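You operate a simulated robot arm through the tools that you are given. There is no shell and no other tool. Be economical: measure what you need, move in short steps, check, and stop when the job is done.

You are at the controls of a simulated two-armed robot. One attempt, no reset.

TASK
Pack the yellow bottle in the red wash case and zip it.
Fine: bottle upright, lid pressed down; hold the case for the zip. Set down upright: what you pick out.

It is judged by the outcome, as a careful person would: the job done as asked, and still so three seconds after it is handed in. It fails if anything else is knocked over, pushed out of place, dropped, spilled or broken. A push-on lid holds only when it is set on centred and level and pressed home; a screw cap is set on level and turned clockwise until tight.

THE ROBOT
Two 7-joint arms with two-finger parallel grippers on one trunk, on a base that drives. Base frame: it is fixed to the floor where the robot stands at the start and does not move with it; the origin is under the middle of the robot, x ahead of it, y to its left, z up. Lengths are in m, angles in degrees, forces in N, time in s.
The left shoulder is at the start at [0.08, 0.131, 0.947], the right one opposite. With the tool pointing down near the work surface each hand reaches from about 0.1 to 0.8 m from the robot's upright axis, wherever it stands, measured 20 degrees to its own side. Places, roughly: inside of the red wash case [0.5, 0.1, 0.5]; lid of the red wash case [0.5, 0.1, 0.6]; zip pull of the red wash case [0.4, 0, 0.6]. Payload 1.57 kg a hand.
The TCP of each hand is the grasp point between the finger pads, 0.03 m short of the fingertips. In the tool frame z runs along the fingers and y along their closing line. The gripper opens to 0.11 m. The fingers are 0.024 m wide and 0.012 m thick; the gripper's body (0.048 by 0.112 m) begins 0.078 m behind the TCP.
Orientation is told as [roll, pitch, yaw] about the base's x, y, z axes, in that order, counted from this pose: with the fingers straight down and closing along the base's y, the tool's x points along the base's -x, its y along +y and its z along -z.

THE INTERFACE
- The arms move only by the tool arm_command. It takes "left_targets", "right_targets" or both (then of equal length, played together; a hand with none holds still); each is a list that holds one entry, the list of rows, each a list of 7 numbers: the shift along the tool's x, y, z in m, then the turn, a rotation vector about the tool's x, y, z in rad, then the closure, from 0 (fully open) to 1 (shut). In form: [[[dx, dy, dz, ax, ay, az, fingers], ...]]. A call has 1 to 10 rows; each row is the pose to reach, as a shift and turn from the pose commanded when the call began, along the tool's axes at that moment. Each row takes 0.2 s and may step no farther than 0.05 m and 8.6 degrees from the row before; otherwise, or with a gripper value out of range, the whole call is refused. A pose out of reach is approached as far as the arm can. The call stops where the force on the tool passes 50 N (or 10 N more than at its start, if that is more) or the arm is blocked; 0.2 s more then pass. The fingers move at their own pace (about 0.108 m/s each) and stop on an object; they squeeze with about 37 N. The grip force told is the motor's: it shows also when the fingers shut on nothing. Time passes only in rows, and 0.2 s behind the last, so rows that repeat a pose let the fingers close. It gives the time, the measured TCP pose, the force on the tool (base axes), the opening and the grip force at its end, in the units of the frame above (readings bear some noise), with the torque about the TCP (base axes, N m) and any sound that the robot's microphone picked up.
- Cameras (640 x 400 px; columns grow to the right, rows downward): "scene" is now at [-0.0719, 0.0375, 1.3958]; the picture's right is [0.48, -0.88, 0.00], its down [-0.66, -0.37, -0.65] and it looks along [0.57, 0.31, -0.76] (base axes); focal length 251 px, centre (320, 200). "left" rides on the left gripper at [0.07, -0.016, -0.141] in its tool frame; the picture's right is [0.23, 0.97, 0.00], its down [-0.86, 0.20, -0.48] and it looks along [-0.47, 0.11, 0.88] (tool axes); focal length 222 px, centre (320, 200). "right" rides on the right gripper at [0.07, 0.016, -0.141] in its tool frame; the picture's right is [-0.23, 0.97, 0.00], its down [-0.86, -0.20, -0.48] and it looks along [-0.47, -0.11, 0.88] (tool axes); focal length 222 px, centre (320, 200). There is no depth. A picture from a camera that has moved, and an enlarged one, comes with that camera's place and axes in the base frame and with its lens.
- get_image(camera): a new picture of that camera. The clock stands still meanwhile.
- roll_base(legs): drives the robot by 1 to 6 legs, each [ahead, left, turn to the left] in m, m and degrees, along the robot's own axes; the way and the turn of a leg run together, so that a leg with both is an arc; at most 1.5 m and 180 degrees a leg. The arms and the cameras ride along, it lands a little off, and it stops where it bumps. It gives what a move gives.
- head_to(pan, tilt): turns the head with the scene camera to pan (to the left, within 109 degrees either way) and tilt (down, from -29 to 69), counted from straight ahead of the robot. It gives what a move gives.
- close_up(camera, box): a new picture of the part [left, top, right, bottom] of that camera's present view, enlarged. The clock stands still meanwhile.
- finish_job(): hands the job in; it is judged then, once.

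Go step by step. Nothing tells you exact positions but the pictures and the camera data: compare them with the known pose of the tool, close in by small moves and look again before you grip or let go. The budget is 120 turns and 92 pictures, counting those below and the enlarged ones. Unless the task says otherwise, let go and move clear before handing in, and close with one line.

The tools are called after "Emit:" as name(argument=value, ...) on one line, values as JSON. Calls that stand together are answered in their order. arm_command: Moves the arms, as the interface text tells. Its arguments: {"type":"object","properties":{"left_targets":{"type":"array","items":{"type":"array","items":{"type":"array","items":{"type":"number"}}}},"right_targets":{"type":"array","items":{"type":"array","items":{"type":"array","items":{"type":"number"}}}}},"required":[]} The other tools are called the same way: roll_base (legs) drives the base; head_to (pan, tilt) turns the head that bears the scene camera; get_image (camera) takes a picture; close_up (camera, box) takes an enlarged picture of a part of a camera's view; finish_job () hands the job in.

At the start:

```text
t: 0.0
left_position: [0.48, 0.4364, 0.9]
left_orientation: [0.0, -0.1, 0.1]
left_contact_force: [0.7, -0.4, -0.1]
left_wrist_torque: [-0.01, 0.01, 0.0]
left_grip_width: 0.1101
left_grip_force: 0.1
right_position: [0.5113, -0.002, 0.8933]
right_orientation: [0.1, 0.1, 0.0]
right_contact_force: [0.2, 0.0, 0.4]
right_wrist_torque: [0.02, 0.01, 0.01]
right_grip_width: 0.11
right_grip_force: 0.0
robot x, y, heading: [-0.0002, -0.0003, -0.1]
head pan, tilt: [28.9, 49.4]
```

scene: 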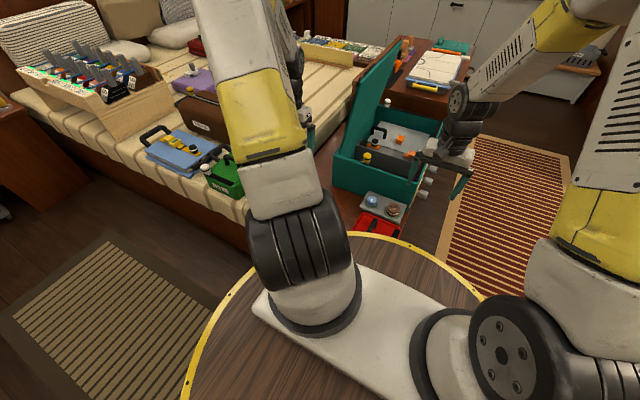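
right: 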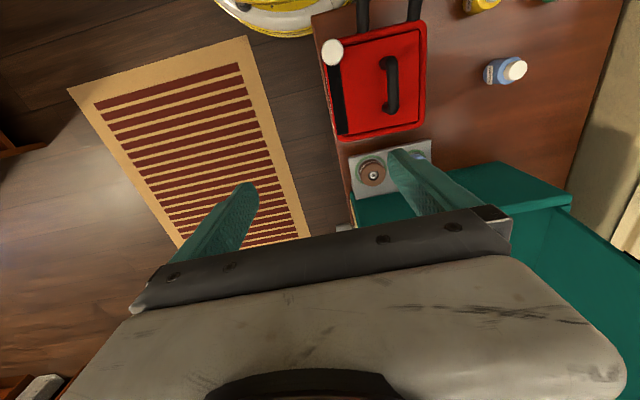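
left: 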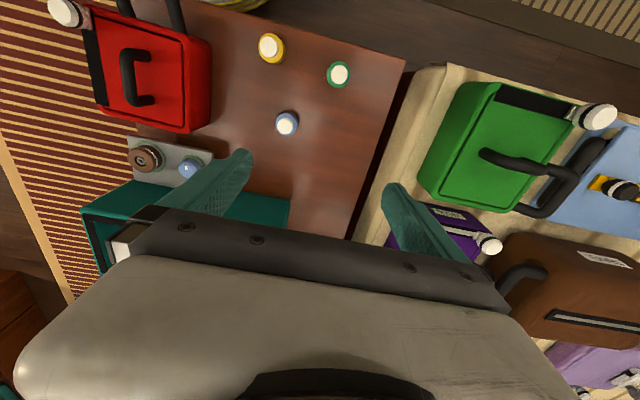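

I see the red case on a brown table, with yellow-, green- and blue-banded bottles to its left. I'll look closer before moving.

Emit:
close_up(camera="left", box=[40, 0, 420, 240])

Emit:
close_up(camera="right", box=[300, 0, 620, 200])

Emit:
close_up(camera="scene", box=[310, 80, 470, 260])

```text
1.67 times, centred on (230, 120) of left
camera zoom: at [0.4104, 0.4208, 1.0418], right [-0.23, 0.97, 0.0], down [0.86, 0.2, 0.48], along [0.47, 0.11, -0.88], focal length 370 px, centre (470, 333)
```

zoom: 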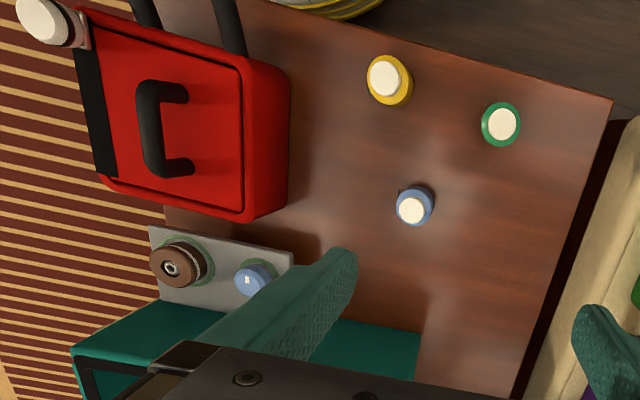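

```text
2.00 times, centred on (460, 100) of right
camera zoom: at [0.4418, 0.0146, 1.0342], right [0.23, 0.97, 0.0], down [0.86, -0.2, 0.48], along [0.47, -0.11, -0.88], focal length 444 px, centre (40, 400)
```

zoom: 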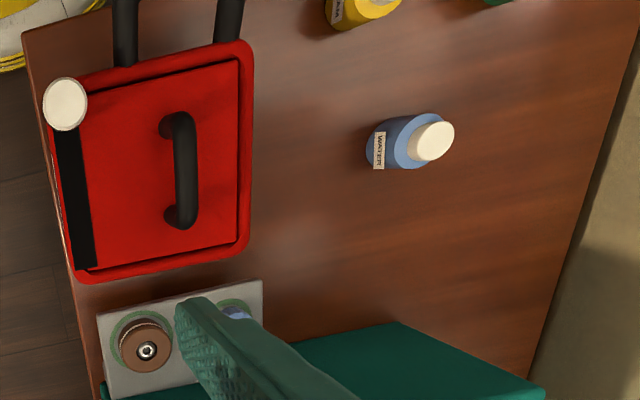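

```text
2.22 times, centred on (390, 170) of scene
camera zoom: at [-0.0719, 0.0375, 1.3958], right [0.48, -0.88, 0.0], down [-0.66, -0.37, -0.65], along [0.57, 0.31, -0.76], focal length 558 px, centre (164, 267)
```

zoom: 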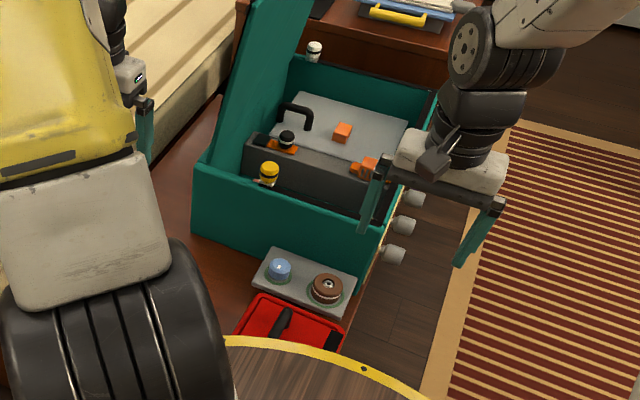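

The case is at about x 0.39–0.55, y 0.03–0.185 with its top near z 0.6, and the yellow bottle is near [0.38, 0.32]. I'll tilt the head down for a better look.

Emit:
head_to(pan=20, tilt=62)

Emit:
get_image(camera="scene")

```text
t: 0.8
left_position: [0.4797, 0.4359, 0.9007]
left_orientation: [0.0, 0.0, 0.0]
left_contact_force: [-0.3, 0.3, 0.4]
left_wrist_torque: [0.04, -0.02, -0.04]
left_grip_width: 0.1101
left_grip_force: 0.1
right_position: [0.5122, -0.0013, 0.8926]
right_orientation: [0.0, 0.0, 0.1]
right_contact_force: [0.1, 0.5, -0.3]
right_wrist_torque: [0.04, -0.01, -0.04]
right_grip_width: 0.1096
right_grip_force: 0.1
robot x, y, heading: [-0.0002, 0.006, 0.2]
head pan, tilt: [20.0, 62.0]
```

```text
85 pictures are left
camera scene: at [-0.0793, 0.022, 1.3802], right [0.34, -0.94, 0.0], down [-0.83, -0.3, -0.47], along [0.44, 0.16, -0.88], focal length 251 px, centre (320, 200)
```

scene: 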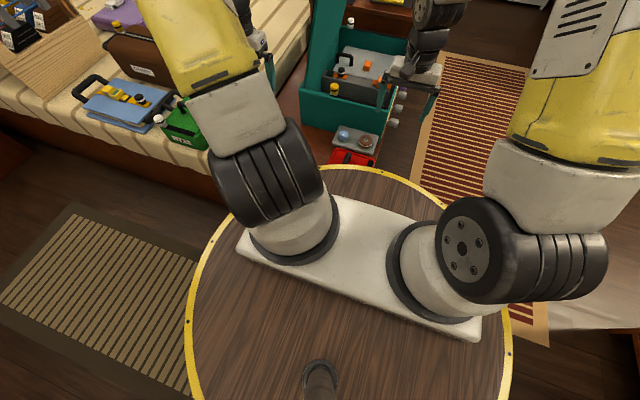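

The robot's own deck hides the case from the head camera, so I'll back up 0.15 m for a better view.

Emit:
roll_base(legs=[[-0.15, 0, 0]])

Emit:
head_to(pan=15, tilt=50)

Emit:
get_image(camera="scene")

Emit:
get_image(camera="right")

```text
t: 2.1
left_position: [0.3248, 0.436, 0.9006]
left_orientation: [0.0, 0.0, -0.1]
left_contact_force: [-0.5, 0.2, 0.1]
left_wrist_torque: [0.0, 0.02, 0.05]
left_grip_width: 0.1099
left_grip_force: 0.1
right_position: [0.356, -0.0011, 0.8926]
right_orientation: [0.0, 0.0, 0.0]
right_contact_force: [0.5, 0.7, 0.6]
right_wrist_torque: [0.02, 0.02, 0.0]
right_grip_width: 0.1098
right_grip_force: 0.0
robot x, y, heading: [-0.1567, -0.0001, -0.0]
head pan, tilt: [20.0, 62.0]
```

```text
t: 2.9
left_position: [0.3249, 0.4367, 0.9001]
left_orientation: [0.0, 0.1, -0.1]
left_contact_force: [-0.1, -0.8, -0.2]
left_wrist_torque: [-0.01, 0.01, 0.01]
left_grip_width: 0.11
left_grip_force: 0.0
right_position: [0.3563, -0.0027, 0.8929]
right_orientation: [0.1, 0.0, -0.2]
right_contact_force: [0.1, 0.4, 1.2]
right_wrist_torque: [0.03, -0.05, 0.03]
right_grip_width: 0.1099
right_grip_force: 0.1
robot x, y, heading: [-0.1566, 0.0034, -0.2]
head pan, tilt: [15.0, 50.0]
```

```text
84 pictures are left
camera scene: at [-0.2213, 0.0202, 1.3949], right [0.26, -0.97, 0.0], down [-0.74, -0.2, -0.64], along [0.62, 0.17, -0.77], focal length 251 px, centre (320, 200)
```

scene: 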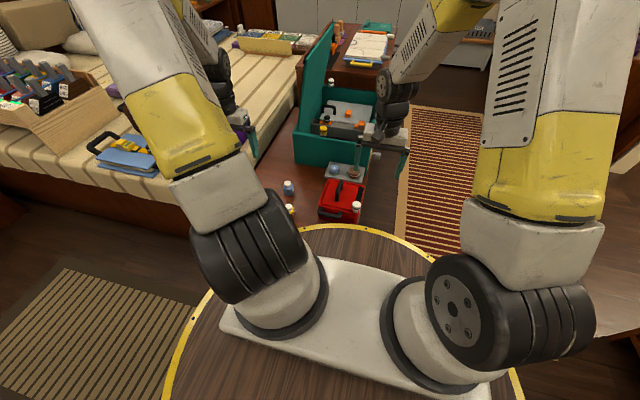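

```text
83 pictures are left
camera right: at [0.286, 0.0141, 1.0343], right [0.23, 0.97, 0.0], down [0.85, -0.2, 0.48], along [0.47, -0.11, -0.88], focal length 222 px, centre (320, 200)
```

right: 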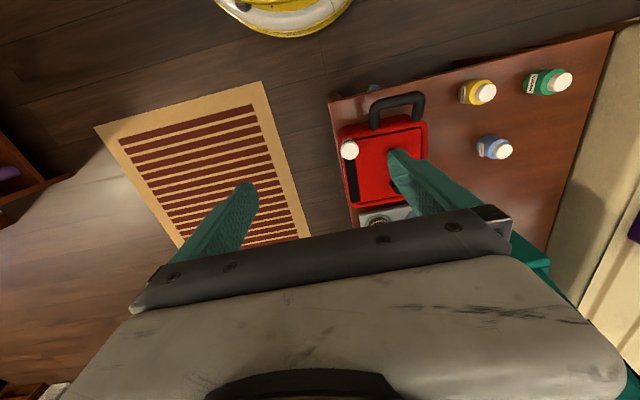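

The case's carry handle stands on its near side. Let me zoom in.

Emit:
close_up(camera="right", box=[320, 60, 580, 222])

Emit:
close_up(camera="scene", box=[260, 130, 420, 240])

```text
2.46 times, centred on (450, 141) of right
camera zoom: at [0.286, 0.0141, 1.0343], right [0.23, 0.97, 0.0], down [0.85, -0.2, 0.48], along [0.47, -0.11, -0.88], focal length 547 px, centre (0, 345)
```

zoom: 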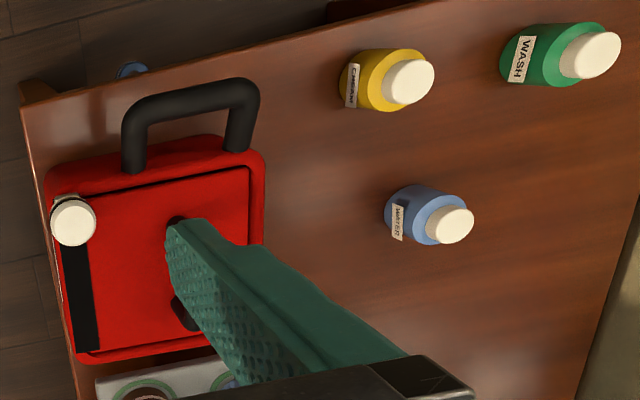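

```text
3.64 times, centred on (340, 185) of scene
camera zoom: at [-0.2213, 0.0202, 1.3949], right [0.26, -0.97, 0.0], down [-0.74, -0.2, -0.64], along [0.62, 0.17, -0.77], focal length 913 px, centre (247, 254)
```

zoom: 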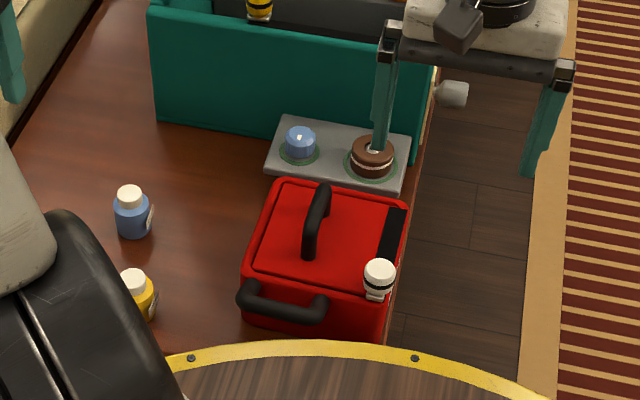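

The lid's arch handle triangulates to about [0.479, 0.130, 0.607], with the bar along x. I'll bring the right hand above it with the fingers half closed.

Emit:
arm_command(right_targets=[[[-0.0205, 0.022, 0.032, 0, 0, 0, 0.3], [-0.041, 0.044, 0.064, 0, 0, 0, 0.4], [-0.0615, 0.066, 0.096, 0, 0, 0, 0.4], [-0.082, 0.088, 0.128, 0, 0, 0, 0.4], [-0.1025, 0.11, 0.16, 0, 0, 0, 0.4], [-0.123, 0.132, 0.192, 0, 0, 0, 0.4]]])

Emit:
get_image(camera="right")

Emit:
get_image(camera="left")

Emit:
close_up(camera="scene", box=[260, 130, 420, 240])

```text
t: 4.3
left_position: [0.324, 0.4359, 0.9016]
left_orientation: [0.1, 0.0, -0.1]
left_contact_force: [0.4, 0.1, -0.4]
left_wrist_torque: [0.01, -0.04, 0.0]
left_grip_width: 0.11
left_grip_force: 0.1
right_position: [0.4766, 0.1278, 0.7]
right_orientation: [0.0, 0.1, 0.0]
right_contact_force: [0.1, -0.7, 1.2]
right_wrist_torque: [0.01, -0.03, 0.0]
right_grip_width: 0.0662
right_grip_force: 0.1
robot x, y, heading: [-0.1535, 0.0014, -0.1]
head pan, tilt: [15.0, 50.0]
```

```text
80 pictures are left
camera right: at [0.4077, 0.1446, 0.8418], right [0.23, 0.97, 0.0], down [0.85, -0.2, 0.48], along [0.47, -0.11, -0.88], focal length 222 px, centre (320, 200)
```

right: 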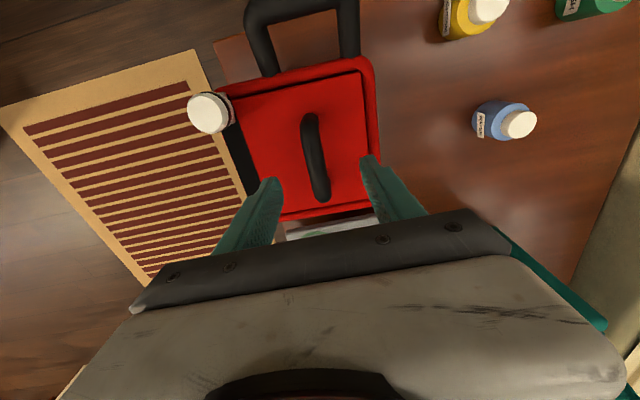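

```text
79 pictures are left
camera left: at [0.2551, 0.4201, 1.0419], right [-0.23, 0.97, 0.0], down [0.86, 0.2, 0.48], along [0.47, 0.11, -0.88], focal length 222 px, centre (320, 200)
```

left: 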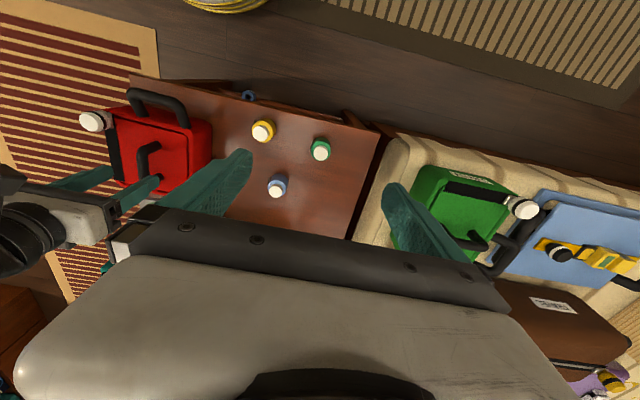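

```text
3.64 times, centred on (340, 185) of scene
camera zoom: at [-0.2215, 0.02, 1.395], right [0.26, -0.97, 0.0], down [-0.74, -0.2, -0.64], along [0.62, 0.17, -0.77], focal length 913 px, centre (247, 254)
```

zoom: 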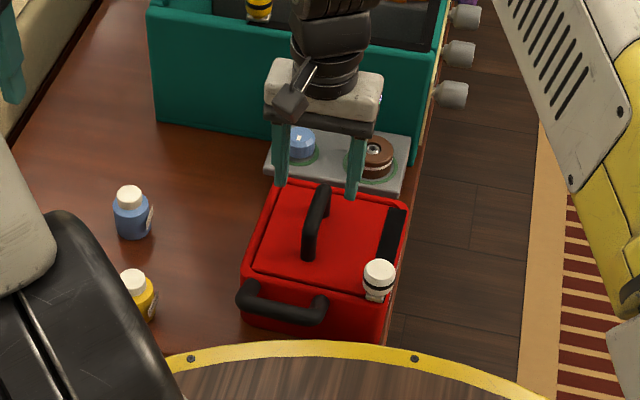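

The handle centre refines to about [0.482, 0.123]. I'll lower to z≈0.645 and look again.

Emit:
arm_command(right_targets=[[[-0.003, -0.003, 0.03, 0, 0, 0, 0.55], [-0.005, -0.005, 0.057, 0, 0, 0, 0.6]]])

Emit:
get_image(camera="right")

Emit:
close_up(camera="scene", box=[300, 140, 400, 230])

```text
t: 4.9
left_position: [0.3244, 0.4354, 0.9]
left_orientation: [0.0, 0.0, 0.0]
left_contact_force: [0.0, -0.3, 0.2]
left_wrist_torque: [0.01, -0.03, 0.0]
left_grip_width: 0.1102
left_grip_force: 0.0
right_position: [0.4814, 0.1246, 0.6433]
right_orientation: [0.0, -0.1, -0.1]
right_contact_force: [-0.1, 0.1, 0.4]
right_wrist_torque: [-0.02, 0.0, -0.01]
right_grip_width: 0.0438
right_grip_force: 0.1
robot x, y, heading: [-0.1561, -0.0033, -0.3]
head pan, tilt: [15.0, 50.0]
```

```text
77 pictures are left
camera right: at [0.4117, 0.1406, 0.7849], right [0.23, 0.97, 0.0], down [0.85, -0.2, 0.48], along [0.47, -0.11, -0.88], focal length 222 px, centre (320, 200)
```

right: 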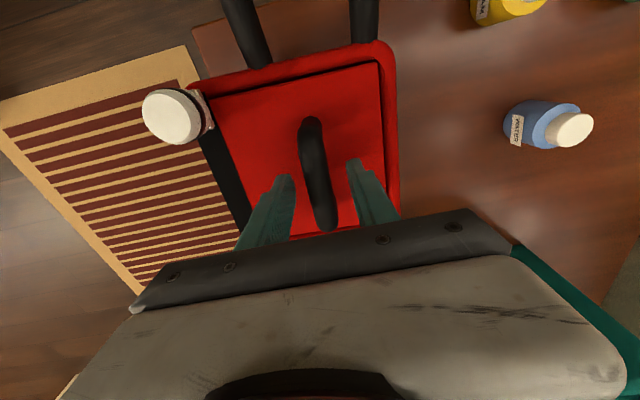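

```text
4.44 times, centred on (350, 185) of scene
camera zoom: at [-0.2214, 0.0202, 1.395], right [0.26, -0.97, 0.0], down [-0.74, -0.2, -0.64], along [0.62, 0.17, -0.77], focal length 1116 px, centre (187, 267)
```

zoom: 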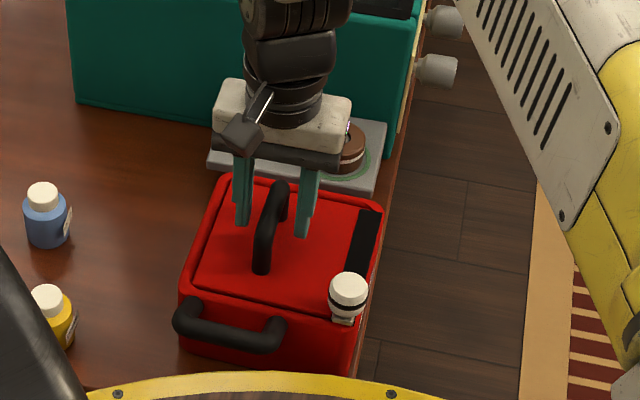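

The fingers are lined up over the bar, which is yawed about −4.5°. I'll match the yaw, lower to z≈0.61 and look.

Emit:
arm_command(right_targets=[[[0, -0.001, 0.01, 0, 0, 0.04, 0.6], [0, -0.002, 0.02, 0, 0, 0.075, 0.6], [0, -0.002, 0.032, 0, 0, 0.075, 0.6]]])

Emit:
get_image(camera="right")

Emit:
close_up(camera="scene", box=[310, 150, 390, 222])

```text
t: 5.6
left_position: [0.3244, 0.4358, 0.9012]
left_orientation: [0.1, 0.0, -0.1]
left_contact_force: [-0.3, 0.4, 0.0]
left_wrist_torque: [0.01, -0.01, 0.01]
left_grip_width: 0.11
left_grip_force: 0.0
right_position: [0.483, 0.1229, 0.625]
right_orientation: [-0.1, 0.2, -4.2]
right_contact_force: [-10.6, -5.1, 19.4]
right_wrist_torque: [0.11, 0.19, 0.12]
right_grip_width: 0.0436
right_grip_force: 0.1
robot x, y, heading: [-0.1548, -0.0004, -0.1]
head pan, tilt: [15.0, 50.0]
stopped in row 3 (right hand): the force on the tool passed its limit at 70 N (the readings are from after the stop); the commanded pose is now the measured one
```

```text
75 pictures are left
camera right: at [0.4149, 0.1445, 0.7667], right [0.3, 0.95, 0.0], down [0.84, -0.26, 0.48], along [0.45, -0.14, -0.88], focal length 222 px, centre (320, 200)
```

right: 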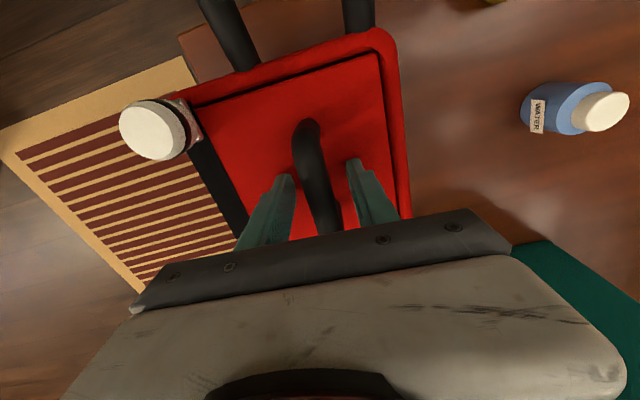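

```text
5.56 times, centred on (350, 186) of scene
camera zoom: at [-0.2225, 0.0197, 1.3949], right [0.26, -0.97, 0.0], down [-0.74, -0.2, -0.64], along [0.62, 0.17, -0.77], focal length 1395 px, centre (153, 278)
```

zoom: 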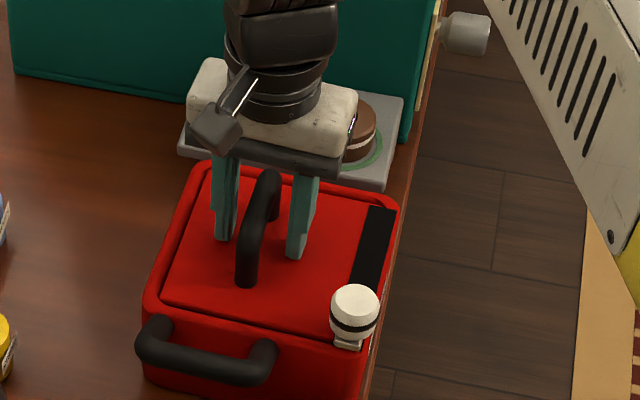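

The fingertips touch the lid at z≈0.595. I'll back off 3 mm and close on the bar.

Emit:
arm_command(right_targets=[[[0, 0, -0.004, 0, 0, 0, 0.6], [0, 0, -0.004, 0, 0, 0, 0.8], [0, 0, -0.004, 0, 0, 0, 0.95], [0, 0, -0.004, 0, 0, 0, 1], [0, 0, -0.004, 0, 0, 0, 1]]])

Emit:
close_up(camera="scene", box=[310, 150, 390, 222])

```text
t: 6.8
left_position: [0.3249, 0.436, 0.9006]
left_orientation: [-0.1, 0.0, -0.2]
left_contact_force: [0.1, 0.6, -0.2]
left_wrist_torque: [0.02, 0.02, 0.04]
left_grip_width: 0.1098
left_grip_force: 0.1
right_position: [0.4842, 0.1225, 0.6284]
right_orientation: [-0.1, 0.1, -4.2]
right_contact_force: [1.8, -0.3, -0.9]
right_wrist_torque: [-0.06, -0.06, 0.05]
right_grip_width: 0.017
right_grip_force: 31.7
robot x, y, heading: [-0.1554, 0.0014, -0.1]
head pan, tilt: [15.0, 50.0]
```

```text
5.56 times, centred on (350, 186) of scene
camera zoom: at [-0.2211, 0.0202, 1.395], right [0.26, -0.97, 0.0], down [-0.74, -0.2, -0.64], along [0.62, 0.17, -0.77], focal length 1395 px, centre (153, 278)
```

zoom: 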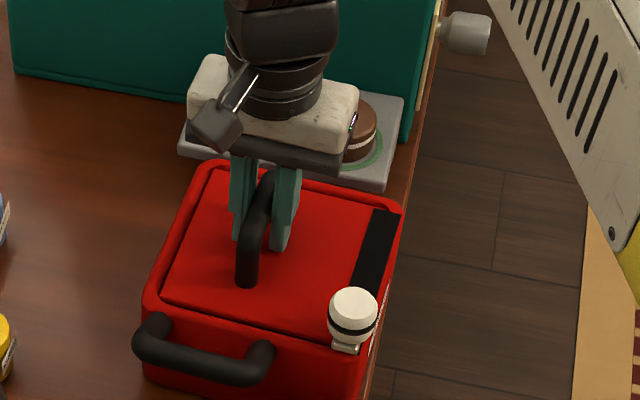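

The bar is gripped at 17 mm. I'll try a small lift to see how the lid behaves.

Emit:
arm_command(right_targets=[[[0, 0, -0.005, 0, 0, 0, 1], [0, 0, -0.01, 0, 0, 0, 1], [0, 0, -0.015, 0, 0, 0, 1]]])

Emit:
close_up(camera="scene", box=[310, 150, 390, 222])

Emit:
get_image(camera="right")

```text
t: 7.6
left_position: [0.3255, 0.4363, 0.9001]
left_orientation: [0.0, 0.0, -0.1]
left_contact_force: [0.5, 0.3, 0.5]
left_wrist_torque: [-0.01, 0.01, -0.01]
left_grip_width: 0.1101
left_grip_force: 0.0
right_position: [0.4841, 0.1232, 0.643]
right_orientation: [-0.1, 0.0, -4.4]
right_contact_force: [1.5, -0.3, -2.1]
right_wrist_torque: [-0.16, 0.06, 0.06]
right_grip_width: 0.0171
right_grip_force: 32.4
robot x, y, heading: [-0.1571, -0.0023, -0.3]
head pan, tilt: [15.0, 50.0]
```

```text
5.56 times, centred on (350, 186) of scene
camera zoom: at [-0.2212, 0.0201, 1.395], right [0.26, -0.97, 0.0], down [-0.74, -0.2, -0.64], along [0.62, 0.17, -0.77], focal length 1395 px, centre (153, 278)
```

zoom: 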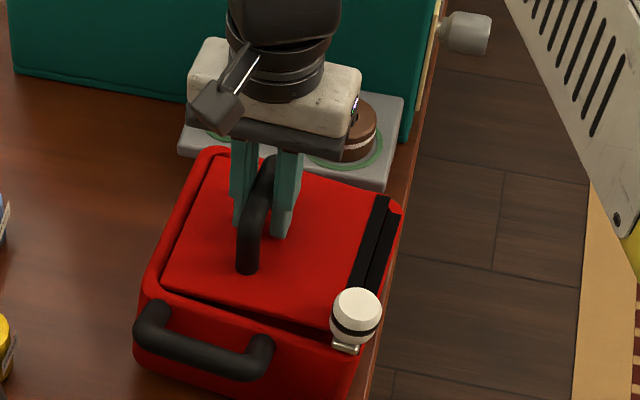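

```text
71 pictures are left
camera right: at [0.4158, 0.1447, 0.7846], right [0.3, 0.95, 0.0], down [0.84, -0.26, 0.48], along [0.45, -0.14, -0.88], focal length 222 px, centre (320, 200)
```

right: 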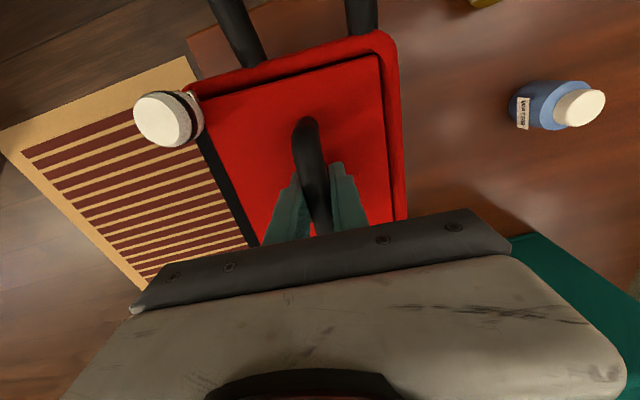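

The lid is hinged on its left side and the case is starting to tilt. I'll lower it back, then swing the handle along an arc about that hinge.

Emit:
arm_command(right_targets=[[[0, 0, 0.008, 0, 0, 0, 1], [0, 0, 0.0145, 0, 0, 0, 1], [0, 0.0056, 0.0067, 0.1396, 0, 0, 1], [0, 0.0123, -0.0007, 0.2793, 0, 0, 1], [0, 0.02, -0.0071, 0.4189, 0, 0, 1], [0, 0.0285, -0.0124, 0.5585, 0, 0, 1]]])

Emit:
close_up(camera="scene", box=[310, 150, 390, 222])

```text
t: 9.0
left_position: [0.3245, 0.4359, 0.9007]
left_orientation: [0.0, 0.1, -0.1]
left_contact_force: [-0.1, -0.1, 0.6]
left_wrist_torque: [0.0, -0.02, -0.01]
left_grip_width: 0.1099
left_grip_force: 0.0
right_position: [0.47, 0.1454, 0.6587]
right_orientation: [-32.2, 0.1, -4.3]
right_contact_force: [0.2, 0.5, -0.9]
right_wrist_torque: [0.13, 0.27, -0.17]
right_grip_width: 0.0173
right_grip_force: 32.3
right hand out of reach, approached as far as the arm can: row 6
robot x, y, heading: [-0.1564, -0.0013, -0.3]
head pan, tilt: [15.0, 50.0]
```

```text
5.56 times, centred on (350, 186) of scene
camera zoom: at [-0.2209, 0.02, 1.395], right [0.26, -0.97, 0.0], down [-0.74, -0.2, -0.64], along [0.62, 0.17, -0.77], focal length 1395 px, centre (153, 278)
```

zoom: 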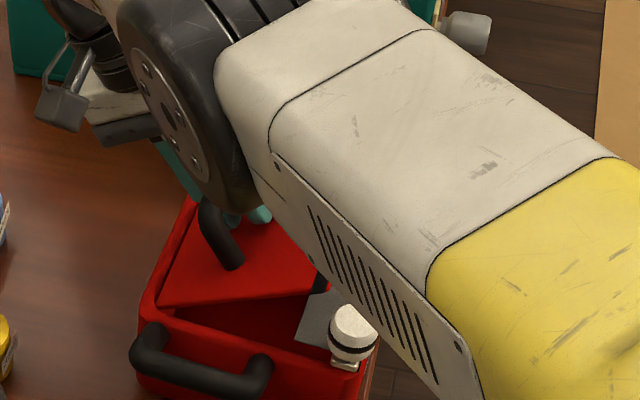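

The arm hit its reach limit with the lid about 30° open. I'll open the fingers slightly to see whether the lid stays where it is.

Emit:
arm_command(right_targets=[[[0, 0, 0, 0, 0, 0, 0.7], [0, 0, 0, 0, 0, 0, 0.7], [0, 0, 0, 0, 0, 0, 0.7]]])

Emit:
get_image(camera="right")

Emit:
get_image(camera="left")

```text
t: 9.8
left_position: [0.3252, 0.4358, 0.8998]
left_orientation: [-0.1, -0.1, -0.2]
left_contact_force: [0.8, 0.5, -0.3]
left_wrist_torque: [0.0, -0.03, 0.05]
left_grip_width: 0.1101
left_grip_force: 0.1
right_position: [0.4713, 0.1451, 0.6591]
right_orientation: [-32.0, 0.1, -4.1]
right_contact_force: [0.2, 0.4, 0.7]
right_wrist_torque: [-0.01, 0.0, 0.0]
right_grip_width: 0.0331
right_grip_force: 0.3
robot x, y, heading: [-0.1551, -0.0022, -0.2]
head pan, tilt: [15.0, 50.0]
```

```text
69 pictures are left
camera right: at [0.4076, 0.2397, 0.7703], right [0.29, 0.81, -0.52], down [0.86, 0.02, 0.51], along [0.42, -0.59, -0.69], focal length 222 px, centre (320, 200)
```

right: 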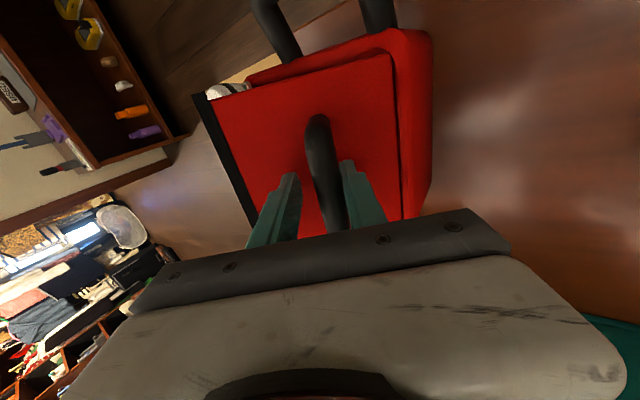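

```text
68 pictures are left
camera left: at [0.2552, 0.4202, 1.0417], right [-0.23, 0.97, 0.0], down [0.86, 0.2, 0.48], along [0.47, 0.11, -0.88], focal length 222 px, centre (320, 200)
```

left: 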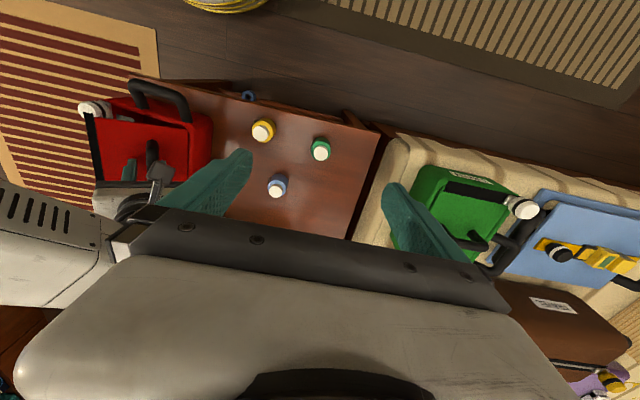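

The lid stays by itself at about 32° open. I'll withdraw the right hand along its fingers, swing it clear to the right and straighten it, then push the lid further from its free edge.

Emit:
arm_command(right_targets=[[[0, 0, -0.04, 0, 0, 0, 0.7], [0, 0, -0.08, 0, 0, 0, 0.7], [0, 0, -0.12, 0, 0, 0, 0.8], [0, -0.04, -0.105, -0.112, 0, 0, 1], [0, -0.079, -0.089, -0.223, 0, 0, 1], [0, -0.119, -0.074, -0.335, 0, 0, 1], [0, -0.158, -0.058, -0.447, 0, 0, 1], [0, -0.198, -0.043, -0.5585, 0, 0, 1]]])

Emit:
close_up(camera="scene", box=[290, 140, 400, 230])

```text
t: 11.6
left_position: [0.3238, 0.4365, 0.9004]
left_orientation: [0.1, -0.1, -0.1]
left_contact_force: [0.2, -0.2, 0.5]
left_wrist_torque: [-0.06, -0.02, 0.01]
left_grip_width: 0.1097
left_grip_force: 0.1
right_position: [0.4575, 0.001, 0.7993]
right_orientation: [-0.1, 0.0, -4.1]
right_contact_force: [-0.3, 0.3, -0.2]
right_wrist_torque: [-0.1, -0.01, 0.0]
right_grip_width: 0.0
right_grip_force: 21.2
right hand out of reach, approached as far as the arm can: row 2, 3
robot x, y, heading: [-0.1528, -0.0002, -0.1]
head pan, tilt: [15.0, 50.0]
```

```text
4.44 times, centred on (345, 185) of scene
camera zoom: at [-0.2213, 0.0208, 1.395], right [0.26, -0.97, 0.0], down [-0.74, -0.2, -0.64], along [0.62, 0.17, -0.77], focal length 1116 px, centre (209, 267)
```

zoom: 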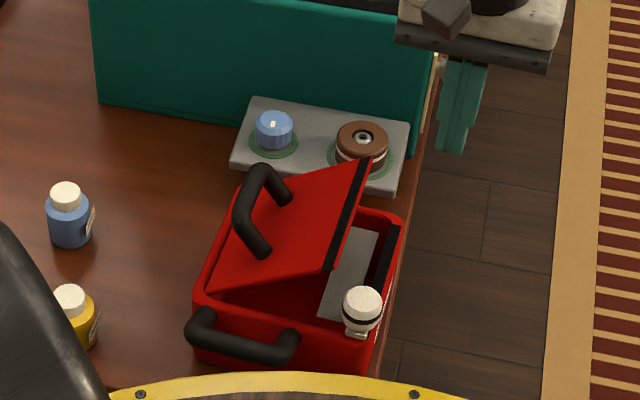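

The lid is open about 38° and I can see a grey insert inside. I'll lower the shut fingers beside the free edge and push it toward +y.

Emit:
arm_command(right_targets=[[[-0.003, 0, 0.04, 0, 0, 0, 1], [-0.006, 0, 0.08, 0, 0, 0, 1], [-0.01, 0, 0.12, 0, 0, 0, 1], [-0.01, 0.03, 0.12, 0, 0, 0, 1], [-0.01, 0.06, 0.12, 0, 0, 0, 1], [-0.01, 0.09, 0.12, 0, 0, 0, 1], [-0.01, 0.12, 0.12, 0, 0, 0, 1]]])

Emit:
close_up(camera="scene", box=[290, 140, 400, 230])

```text
t: 13.2
left_position: [0.325, 0.435, 0.9001]
left_orientation: [-0.1, -0.1, -0.1]
left_contact_force: [0.3, 0.3, 1.4]
left_wrist_torque: [0.03, -0.01, 0.03]
left_grip_width: 0.11
left_grip_force: 0.1
right_position: [0.4792, 0.1194, 0.6802]
right_orientation: [0.0, 0.1, -4.2]
right_contact_force: [-0.8, -0.2, -0.1]
right_wrist_torque: [0.01, 0.06, -0.03]
right_grip_width: 0.0003
right_grip_force: 20.6
robot x, y, heading: [-0.1532, 0.0001, 0.0]
head pan, tilt: [15.0, 50.0]
```

```text
4.44 times, centred on (345, 185) of scene
camera zoom: at [-0.2213, 0.0199, 1.395], right [0.26, -0.97, 0.0], down [-0.74, -0.2, -0.64], along [0.62, 0.17, -0.77], focal length 1116 px, centre (209, 267)
```

zoom: 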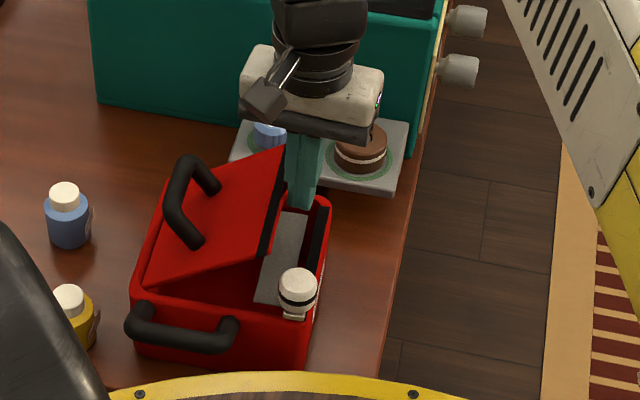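

The case slid about 6 cm to the left instead of the lid opening, so the case has to be held. I'll retract the right hand and use the left hand on the carry handle; first I'll locate that handle.

Emit:
arm_command(right_targets=[[[0, -0.03, 0, 0, 0, 0, 1], [0, -0.06, -0.02, 0, 0, 0, 1], [0, -0.1, -0.04, 0, 0, 0, 1], [0, -0.14, -0.06, 0, 0, 0, 1]]])

Emit:
close_up(camera="left", box=[80, 60, 340, 222])

Emit:
close_up(camera="scene", box=[280, 140, 390, 230])

Emit:
get_image(camera="right")

```text
t: 14.2
left_position: [0.3248, 0.4375, 0.9002]
left_orientation: [0.0, 0.0, -0.1]
left_contact_force: [-0.1, 0.6, 0.1]
left_wrist_torque: [-0.01, 0.01, -0.03]
left_grip_width: 0.1097
left_grip_force: 0.1
right_position: [0.4702, -0.0179, 0.7412]
right_orientation: [-0.1, 0.2, -4.1]
right_contact_force: [0.2, 1.0, -0.2]
right_wrist_torque: [-0.05, -0.01, -0.02]
right_grip_width: 0.0
right_grip_force: 21.3
robot x, y, heading: [-0.154, -0.0016, -0.1]
head pan, tilt: [15.0, 50.0]
```

```text
2.46 times, centred on (210, 141) of left
camera zoom: at [0.2552, 0.4206, 1.0416], right [-0.23, 0.97, 0.0], down [0.86, 0.2, 0.48], along [0.47, 0.11, -0.88], focal length 547 px, centre (591, 345)
```

zoom: 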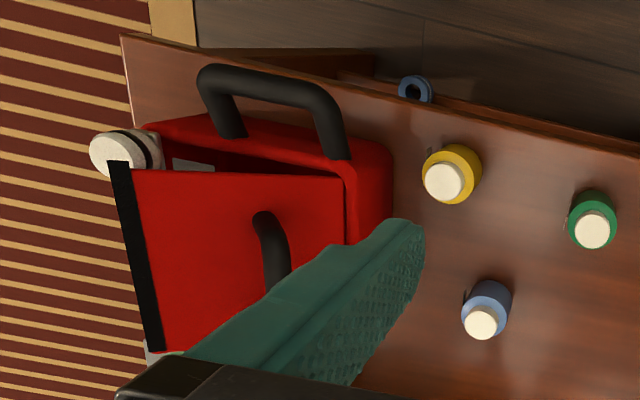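

```text
4.44 times, centred on (335, 185) of scene
camera zoom: at [-0.2212, 0.0205, 1.395], right [0.26, -0.97, 0.0], down [-0.74, -0.2, -0.64], along [0.62, 0.17, -0.77], focal length 1116 px, centre (253, 267)
```

zoom: 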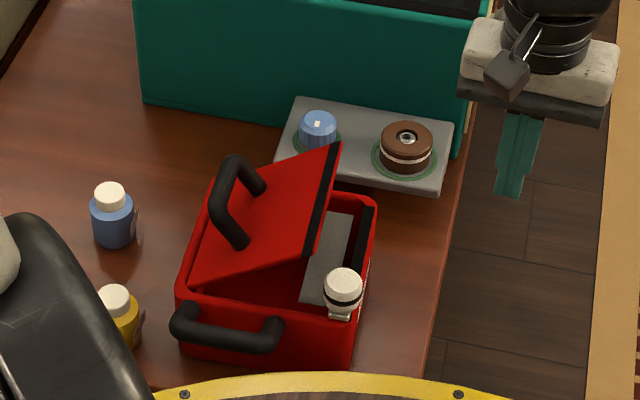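

```text
63 pictures are left
camera right: at [0.4024, 0.0032, 0.8826], right [0.3, 0.96, 0.0], down [0.84, -0.26, 0.48], along [0.45, -0.14, -0.88], focal length 222 px, centre (320, 200)
```

right: 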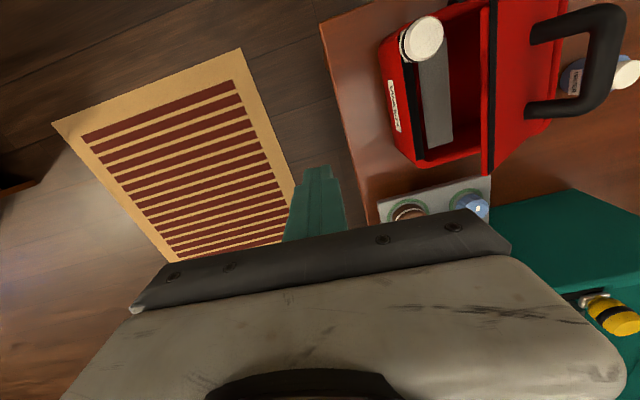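

The carry handle bar runs along y at about [0.334, 0.203, 0.606]. I'll bring the left hand above it and turn it about 90°.

Emit:
arm_command(left_targets=[[[-0.001, -0.023, 0.018, 0, 0, 0.142, 0.4], [-0.002, -0.047, 0.036, 0, 0, 0.284, 0.4], [-0.003, -0.07, 0.054, 0, 0, 0.426, 0.4], [-0.004, -0.093, 0.072, 0, 0, 0.568, 0.4], [-0.005, -0.117, 0.09, 0, 0, 0.71, 0.4], [-0.006, -0.14, 0.108, 0, 0, 0.852, 0.4], [-0.007, -0.163, 0.126, 0, 0, 0.994, 0.4], [-0.008, -0.186, 0.144, 0, 0, 1.136, 0.4], [-0.009, -0.21, 0.162, 0, 0, 1.278, 0.4], [-0.009, -0.233, 0.175, 0, 0, 1.42, 0.4]]])

Emit:
get_image(camera="left")

Emit:
get_image(camera="scene")

```text
t: 16.4
left_position: [0.3342, 0.2049, 0.7244]
left_orientation: [0.0, 0.0, -81.5]
left_contact_force: [0.1, 0.1, 0.2]
left_wrist_torque: [0.02, 0.0, 0.01]
left_grip_width: 0.066
left_grip_force: 0.1
right_position: [0.4707, -0.018, 0.7396]
right_orientation: [-0.1, 0.1, -4.2]
right_contact_force: [-0.3, 0.2, -0.3]
right_wrist_torque: [0.0, -0.03, 0.0]
right_grip_width: 0.0
right_grip_force: 21.2
robot x, y, heading: [-0.1546, -0.0015, -0.0]
head pan, tilt: [15.0, 50.0]
```

```text
62 pictures are left
camera left: at [0.3086, 0.272, 0.8661], right [0.93, 0.37, 0.0], down [0.32, -0.82, 0.48], along [0.18, -0.45, -0.88], focal length 222 px, centre (320, 200)
```

left: 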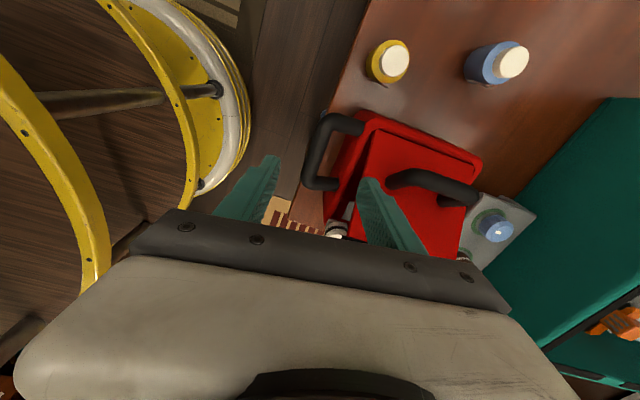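

```text
61 pictures are left
camera scene: at [-0.2214, 0.0203, 1.395], right [0.26, -0.97, 0.0], down [-0.74, -0.2, -0.64], along [0.62, 0.17, -0.77], focal length 251 px, centre (320, 200)
```

scene: 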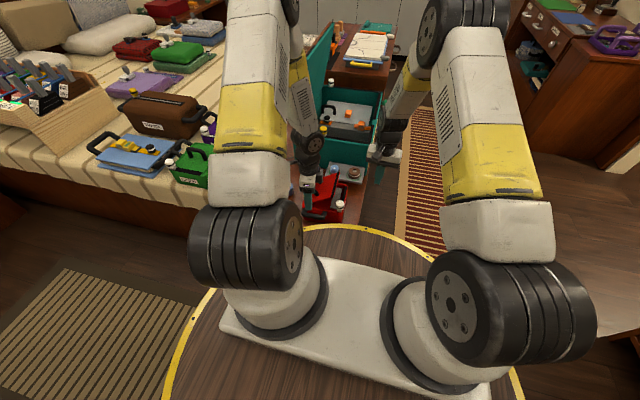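

The bar reads at x≈0.342, y≈0.203. I'll finish the turn, narrow the fingers and descend partway.

Emit:
arm_command(left_targets=[[[-0.001, 0.008, 0.03, 0, 0, 0.148, 0.6], [-0.001, 0.008, 0.06, 0, 0, 0.148, 0.6], [-0.001, 0.008, 0.09, 0, 0, 0.148, 0.6]]])

Emit:
get_image(camera="left")

Emit:
close_up(camera="scene", box=[280, 140, 390, 230])

```text
t: 17.2
left_position: [0.3426, 0.2029, 0.6334]
left_orientation: [0.0, 0.1, -90.1]
left_contact_force: [0.4, 1.1, -0.2]
left_wrist_torque: [0.01, -0.04, -0.01]
left_grip_width: 0.044
left_grip_force: 0.0
right_position: [0.4703, -0.0189, 0.7413]
right_orientation: [-0.1, 0.1, -4.1]
right_contact_force: [0.5, -0.8, -0.2]
right_wrist_torque: [0.03, -0.03, 0.05]
right_grip_width: 0.0
right_grip_force: 21.0
robot x, y, heading: [-0.1583, -0.001, -0.2]
head pan, tilt: [15.0, 50.0]
```

```text
60 pictures are left
camera left: at [0.3268, 0.2738, 0.7752], right [0.97, 0.23, 0.0], down [0.2, -0.86, 0.48], along [0.11, -0.47, -0.88], focal length 222 px, centre (320, 200)
```

left: 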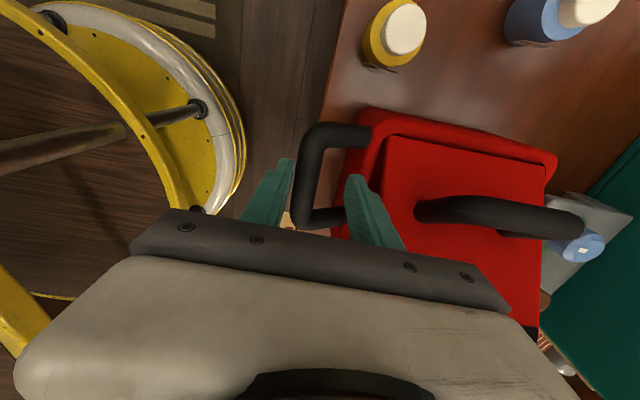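

```text
4.44 times, centred on (335, 185) of scene
camera zoom: at [-0.2215, 0.0201, 1.395], right [0.26, -0.97, 0.0], down [-0.74, -0.2, -0.64], along [0.62, 0.17, -0.77], focal length 1116 px, centre (253, 267)
```

zoom: 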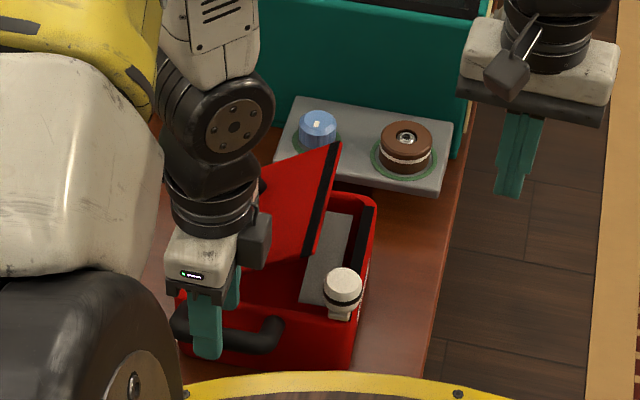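

The bar is a little nearer than the finger centre, at x≈0.335. I'll shift, descend and check the force.

Emit:
arm_command(left_targets=[[[0, -0.007, 0.005, 0, 0, 0, 0.6], [0, -0.007, 0.017, 0, 0, 0, 0.6], [0, -0.007, 0.028, 0, 0, 0, 0.6]]])

Emit:
get_image(camera="left")

```text
t: 18.0
left_position: [0.3341, 0.203, 0.6066]
left_orientation: [0.0, 0.0, -89.9]
left_contact_force: [0.3, 0.1, 0.1]
left_wrist_torque: [0.0, 0.0, -0.03]
left_grip_width: 0.044
left_grip_force: 0.0
right_position: [0.4709, -0.0182, 0.7409]
right_orientation: [-0.1, 0.1, -4.3]
right_contact_force: [-0.1, -0.8, 0.7]
right_wrist_torque: [0.02, 0.03, 0.0]
right_grip_width: 0.0
right_grip_force: 21.1
robot x, y, heading: [-0.1584, -0.0005, -0.3]
head pan, tilt: [15.0, 50.0]
```

```text
58 pictures are left
camera left: at [0.3185, 0.2734, 0.7481], right [0.97, 0.23, 0.0], down [0.2, -0.85, 0.48], along [0.11, -0.47, -0.88], focal length 222 px, centre (320, 200)
```

left: 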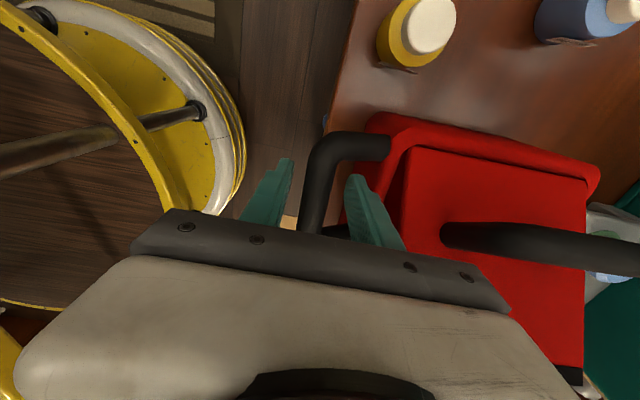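

The bar is centred between the fingers. I'll go slightly lower and close.

Emit:
arm_command(left_targets=[[[0, 0, 0.01, 0, 0, 0, 0.6], [0, 0, 0.01, 0, 0, 0, 0.8], [0, 0, 0.01, 0, 0, 0, 0.95], [0, 0, 0.01, 0, 0, 0, 1], [0, 0, 0.01, 0, 0, 0, 1]]])

Emit:
get_image(camera="left")

```text
t: 19.2
left_position: [0.3339, 0.2024, 0.5968]
left_orientation: [0.0, 0.0, -90.0]
left_contact_force: [0.5, 0.7, -0.4]
left_wrist_torque: [0.12, -0.02, 0.22]
left_grip_width: 0.0193
left_grip_force: 33.4
right_position: [0.4706, -0.0184, 0.741]
right_orientation: [-0.1, 0.1, -4.2]
right_contact_force: [0.4, -0.7, 0.0]
right_wrist_torque: [-0.02, -0.02, -0.02]
right_grip_width: 0.0
right_grip_force: 21.2
robot x, y, heading: [-0.155, 0.0035, 0.0]
head pan, tilt: [15.0, 50.0]
```

```text
57 pictures are left
camera left: at [0.3177, 0.2739, 0.7379], right [0.97, 0.23, 0.0], down [0.2, -0.85, 0.48], along [0.11, -0.47, -0.88], focal length 222 px, centre (320, 200)
```

left: 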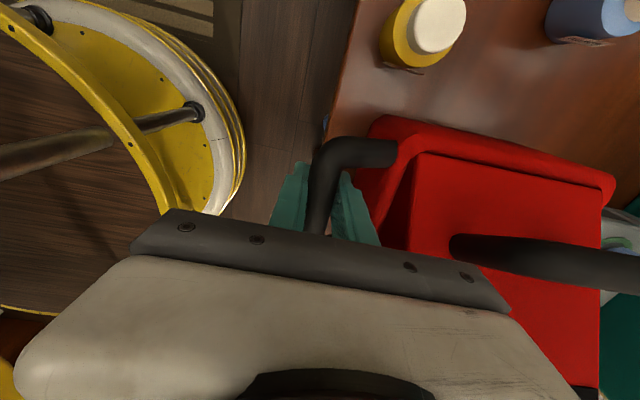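

Gripped at 19 mm. I'll drag the case back about 5 cm to the right, to roughly where it was.

Emit:
arm_command(left_targets=[[[-0.013, 0, 0, 0, 0, 0, 1], [-0.026, 0, 0, 0, 0, 0, 1], [-0.039, 0, 0, 0, 0, 0, 1], [-0.052, 0, 0, 0, 0, 0, 1]]])

Emit:
close_up(camera="scene", box=[290, 140, 400, 230])

Emit:
get_image(camera="right")

```text
t: 20.2
left_position: [0.3347, 0.1508, 0.5972]
left_orientation: [0.0, -0.1, -89.9]
left_contact_force: [-0.3, -0.4, 0.0]
left_wrist_torque: [0.05, -0.09, 0.07]
left_grip_width: 0.0192
left_grip_force: 33.5
right_position: [0.4717, -0.0184, 0.7411]
right_orientation: [0.0, 0.0, -4.2]
right_contact_force: [-0.8, -0.3, 0.3]
right_wrist_torque: [0.0, 0.0, 0.02]
right_grip_width: 0.0
right_grip_force: 21.3
robot x, y, heading: [-0.1535, -0.0023, -0.2]
head pan, tilt: [15.0, 50.0]
```

```text
4.44 times, centred on (345, 185) of scene
camera zoom: at [-0.2212, 0.0201, 1.395], right [0.26, -0.97, 0.0], down [-0.74, -0.2, -0.64], along [0.62, 0.17, -0.77], focal length 1116 px, centre (209, 267)
```

zoom: 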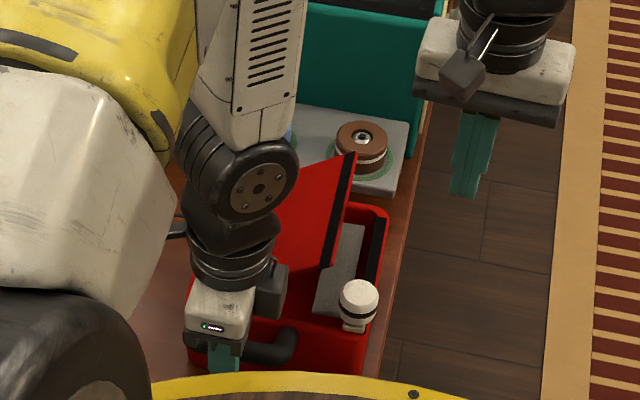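

```text
55 pictures are left
camera right: at [0.4027, 0.0028, 0.8826], right [0.3, 0.95, 0.0], down [0.84, -0.26, 0.48], along [0.45, -0.14, -0.88], focal length 222 px, centre (320, 200)
```

right: 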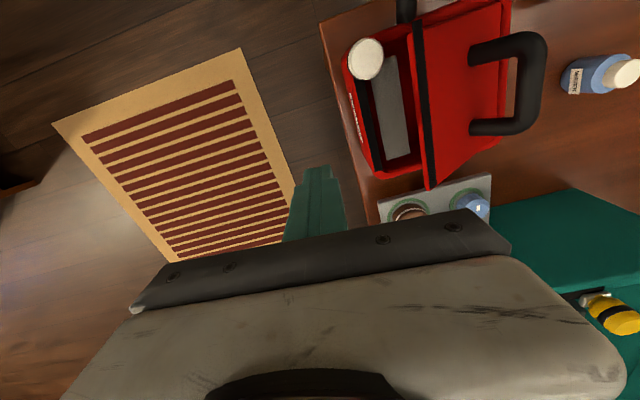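

The case is back in place. With the left hand holding it, I'll push the lid's free edge with the right hand.

Emit:
arm_command(right_targets=[[[0, 0, 0.04, 0, 0, 0, 1], [-0.005, 0.01, 0.06, 0, 0, 0, 1], [-0.01, 0.04, 0.06, 0, 0, 0, 1], [-0.01, 0.07, 0.06, 0, 0, 0, 1], [-0.01, 0.1, 0.06, 0, 0, 0, 1], [-0.01, 0.13, 0.06, 0, 0, 0, 1], [-0.01, 0.15, 0.06, 0, 0, 0, 1]]])

Emit:
close_up(camera="scene", box=[290, 140, 400, 230])

Emit:
get_image(camera="left")

```text
t: 21.8
left_position: [0.3322, 0.1546, 0.5957]
left_orientation: [-0.3, 0.2, -89.6]
left_contact_force: [-10.6, 7.2, 12.1]
left_wrist_torque: [0.45, 0.28, 1.55]
left_grip_width: 0.0279
left_grip_force: 37.1
right_position: [0.4952, 0.1256, 0.6827]
right_orientation: [0.0, -0.2, -4.7]
right_contact_force: [10.0, -14.5, 12.2]
right_wrist_torque: [0.03, 0.08, 0.02]
right_grip_width: 0.0
right_grip_force: 21.4
robot x, y, heading: [-0.1537, -0.001, 0.0]
head pan, tilt: [15.0, 50.0]
```

```text
4.44 times, centred on (345, 185) of scene
camera zoom: at [-0.2217, 0.0195, 1.395], right [0.26, -0.97, 0.0], down [-0.74, -0.2, -0.64], along [0.62, 0.17, -0.77], focal length 1116 px, centre (209, 267)
```

zoom: 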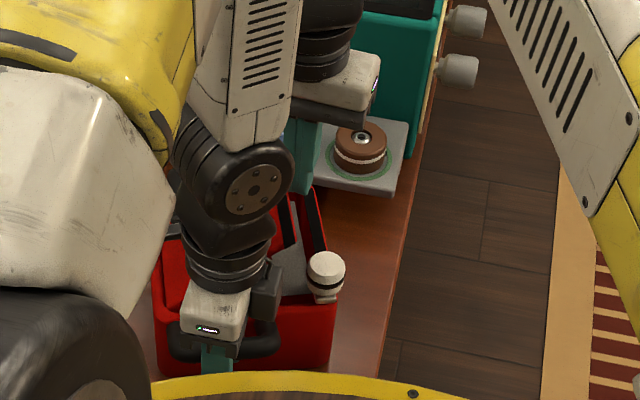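

```text
53 pictures are left
camera left: at [0.3154, 0.2233, 0.7381], right [0.97, 0.23, 0.0], down [0.21, -0.86, 0.47], along [0.11, -0.46, -0.88], focal length 222 px, centre (320, 200)
```

left: 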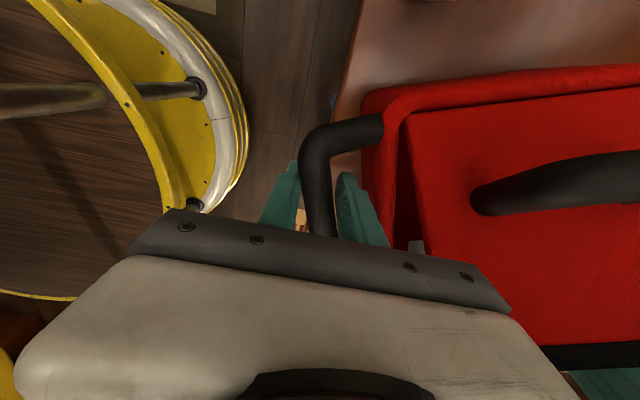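

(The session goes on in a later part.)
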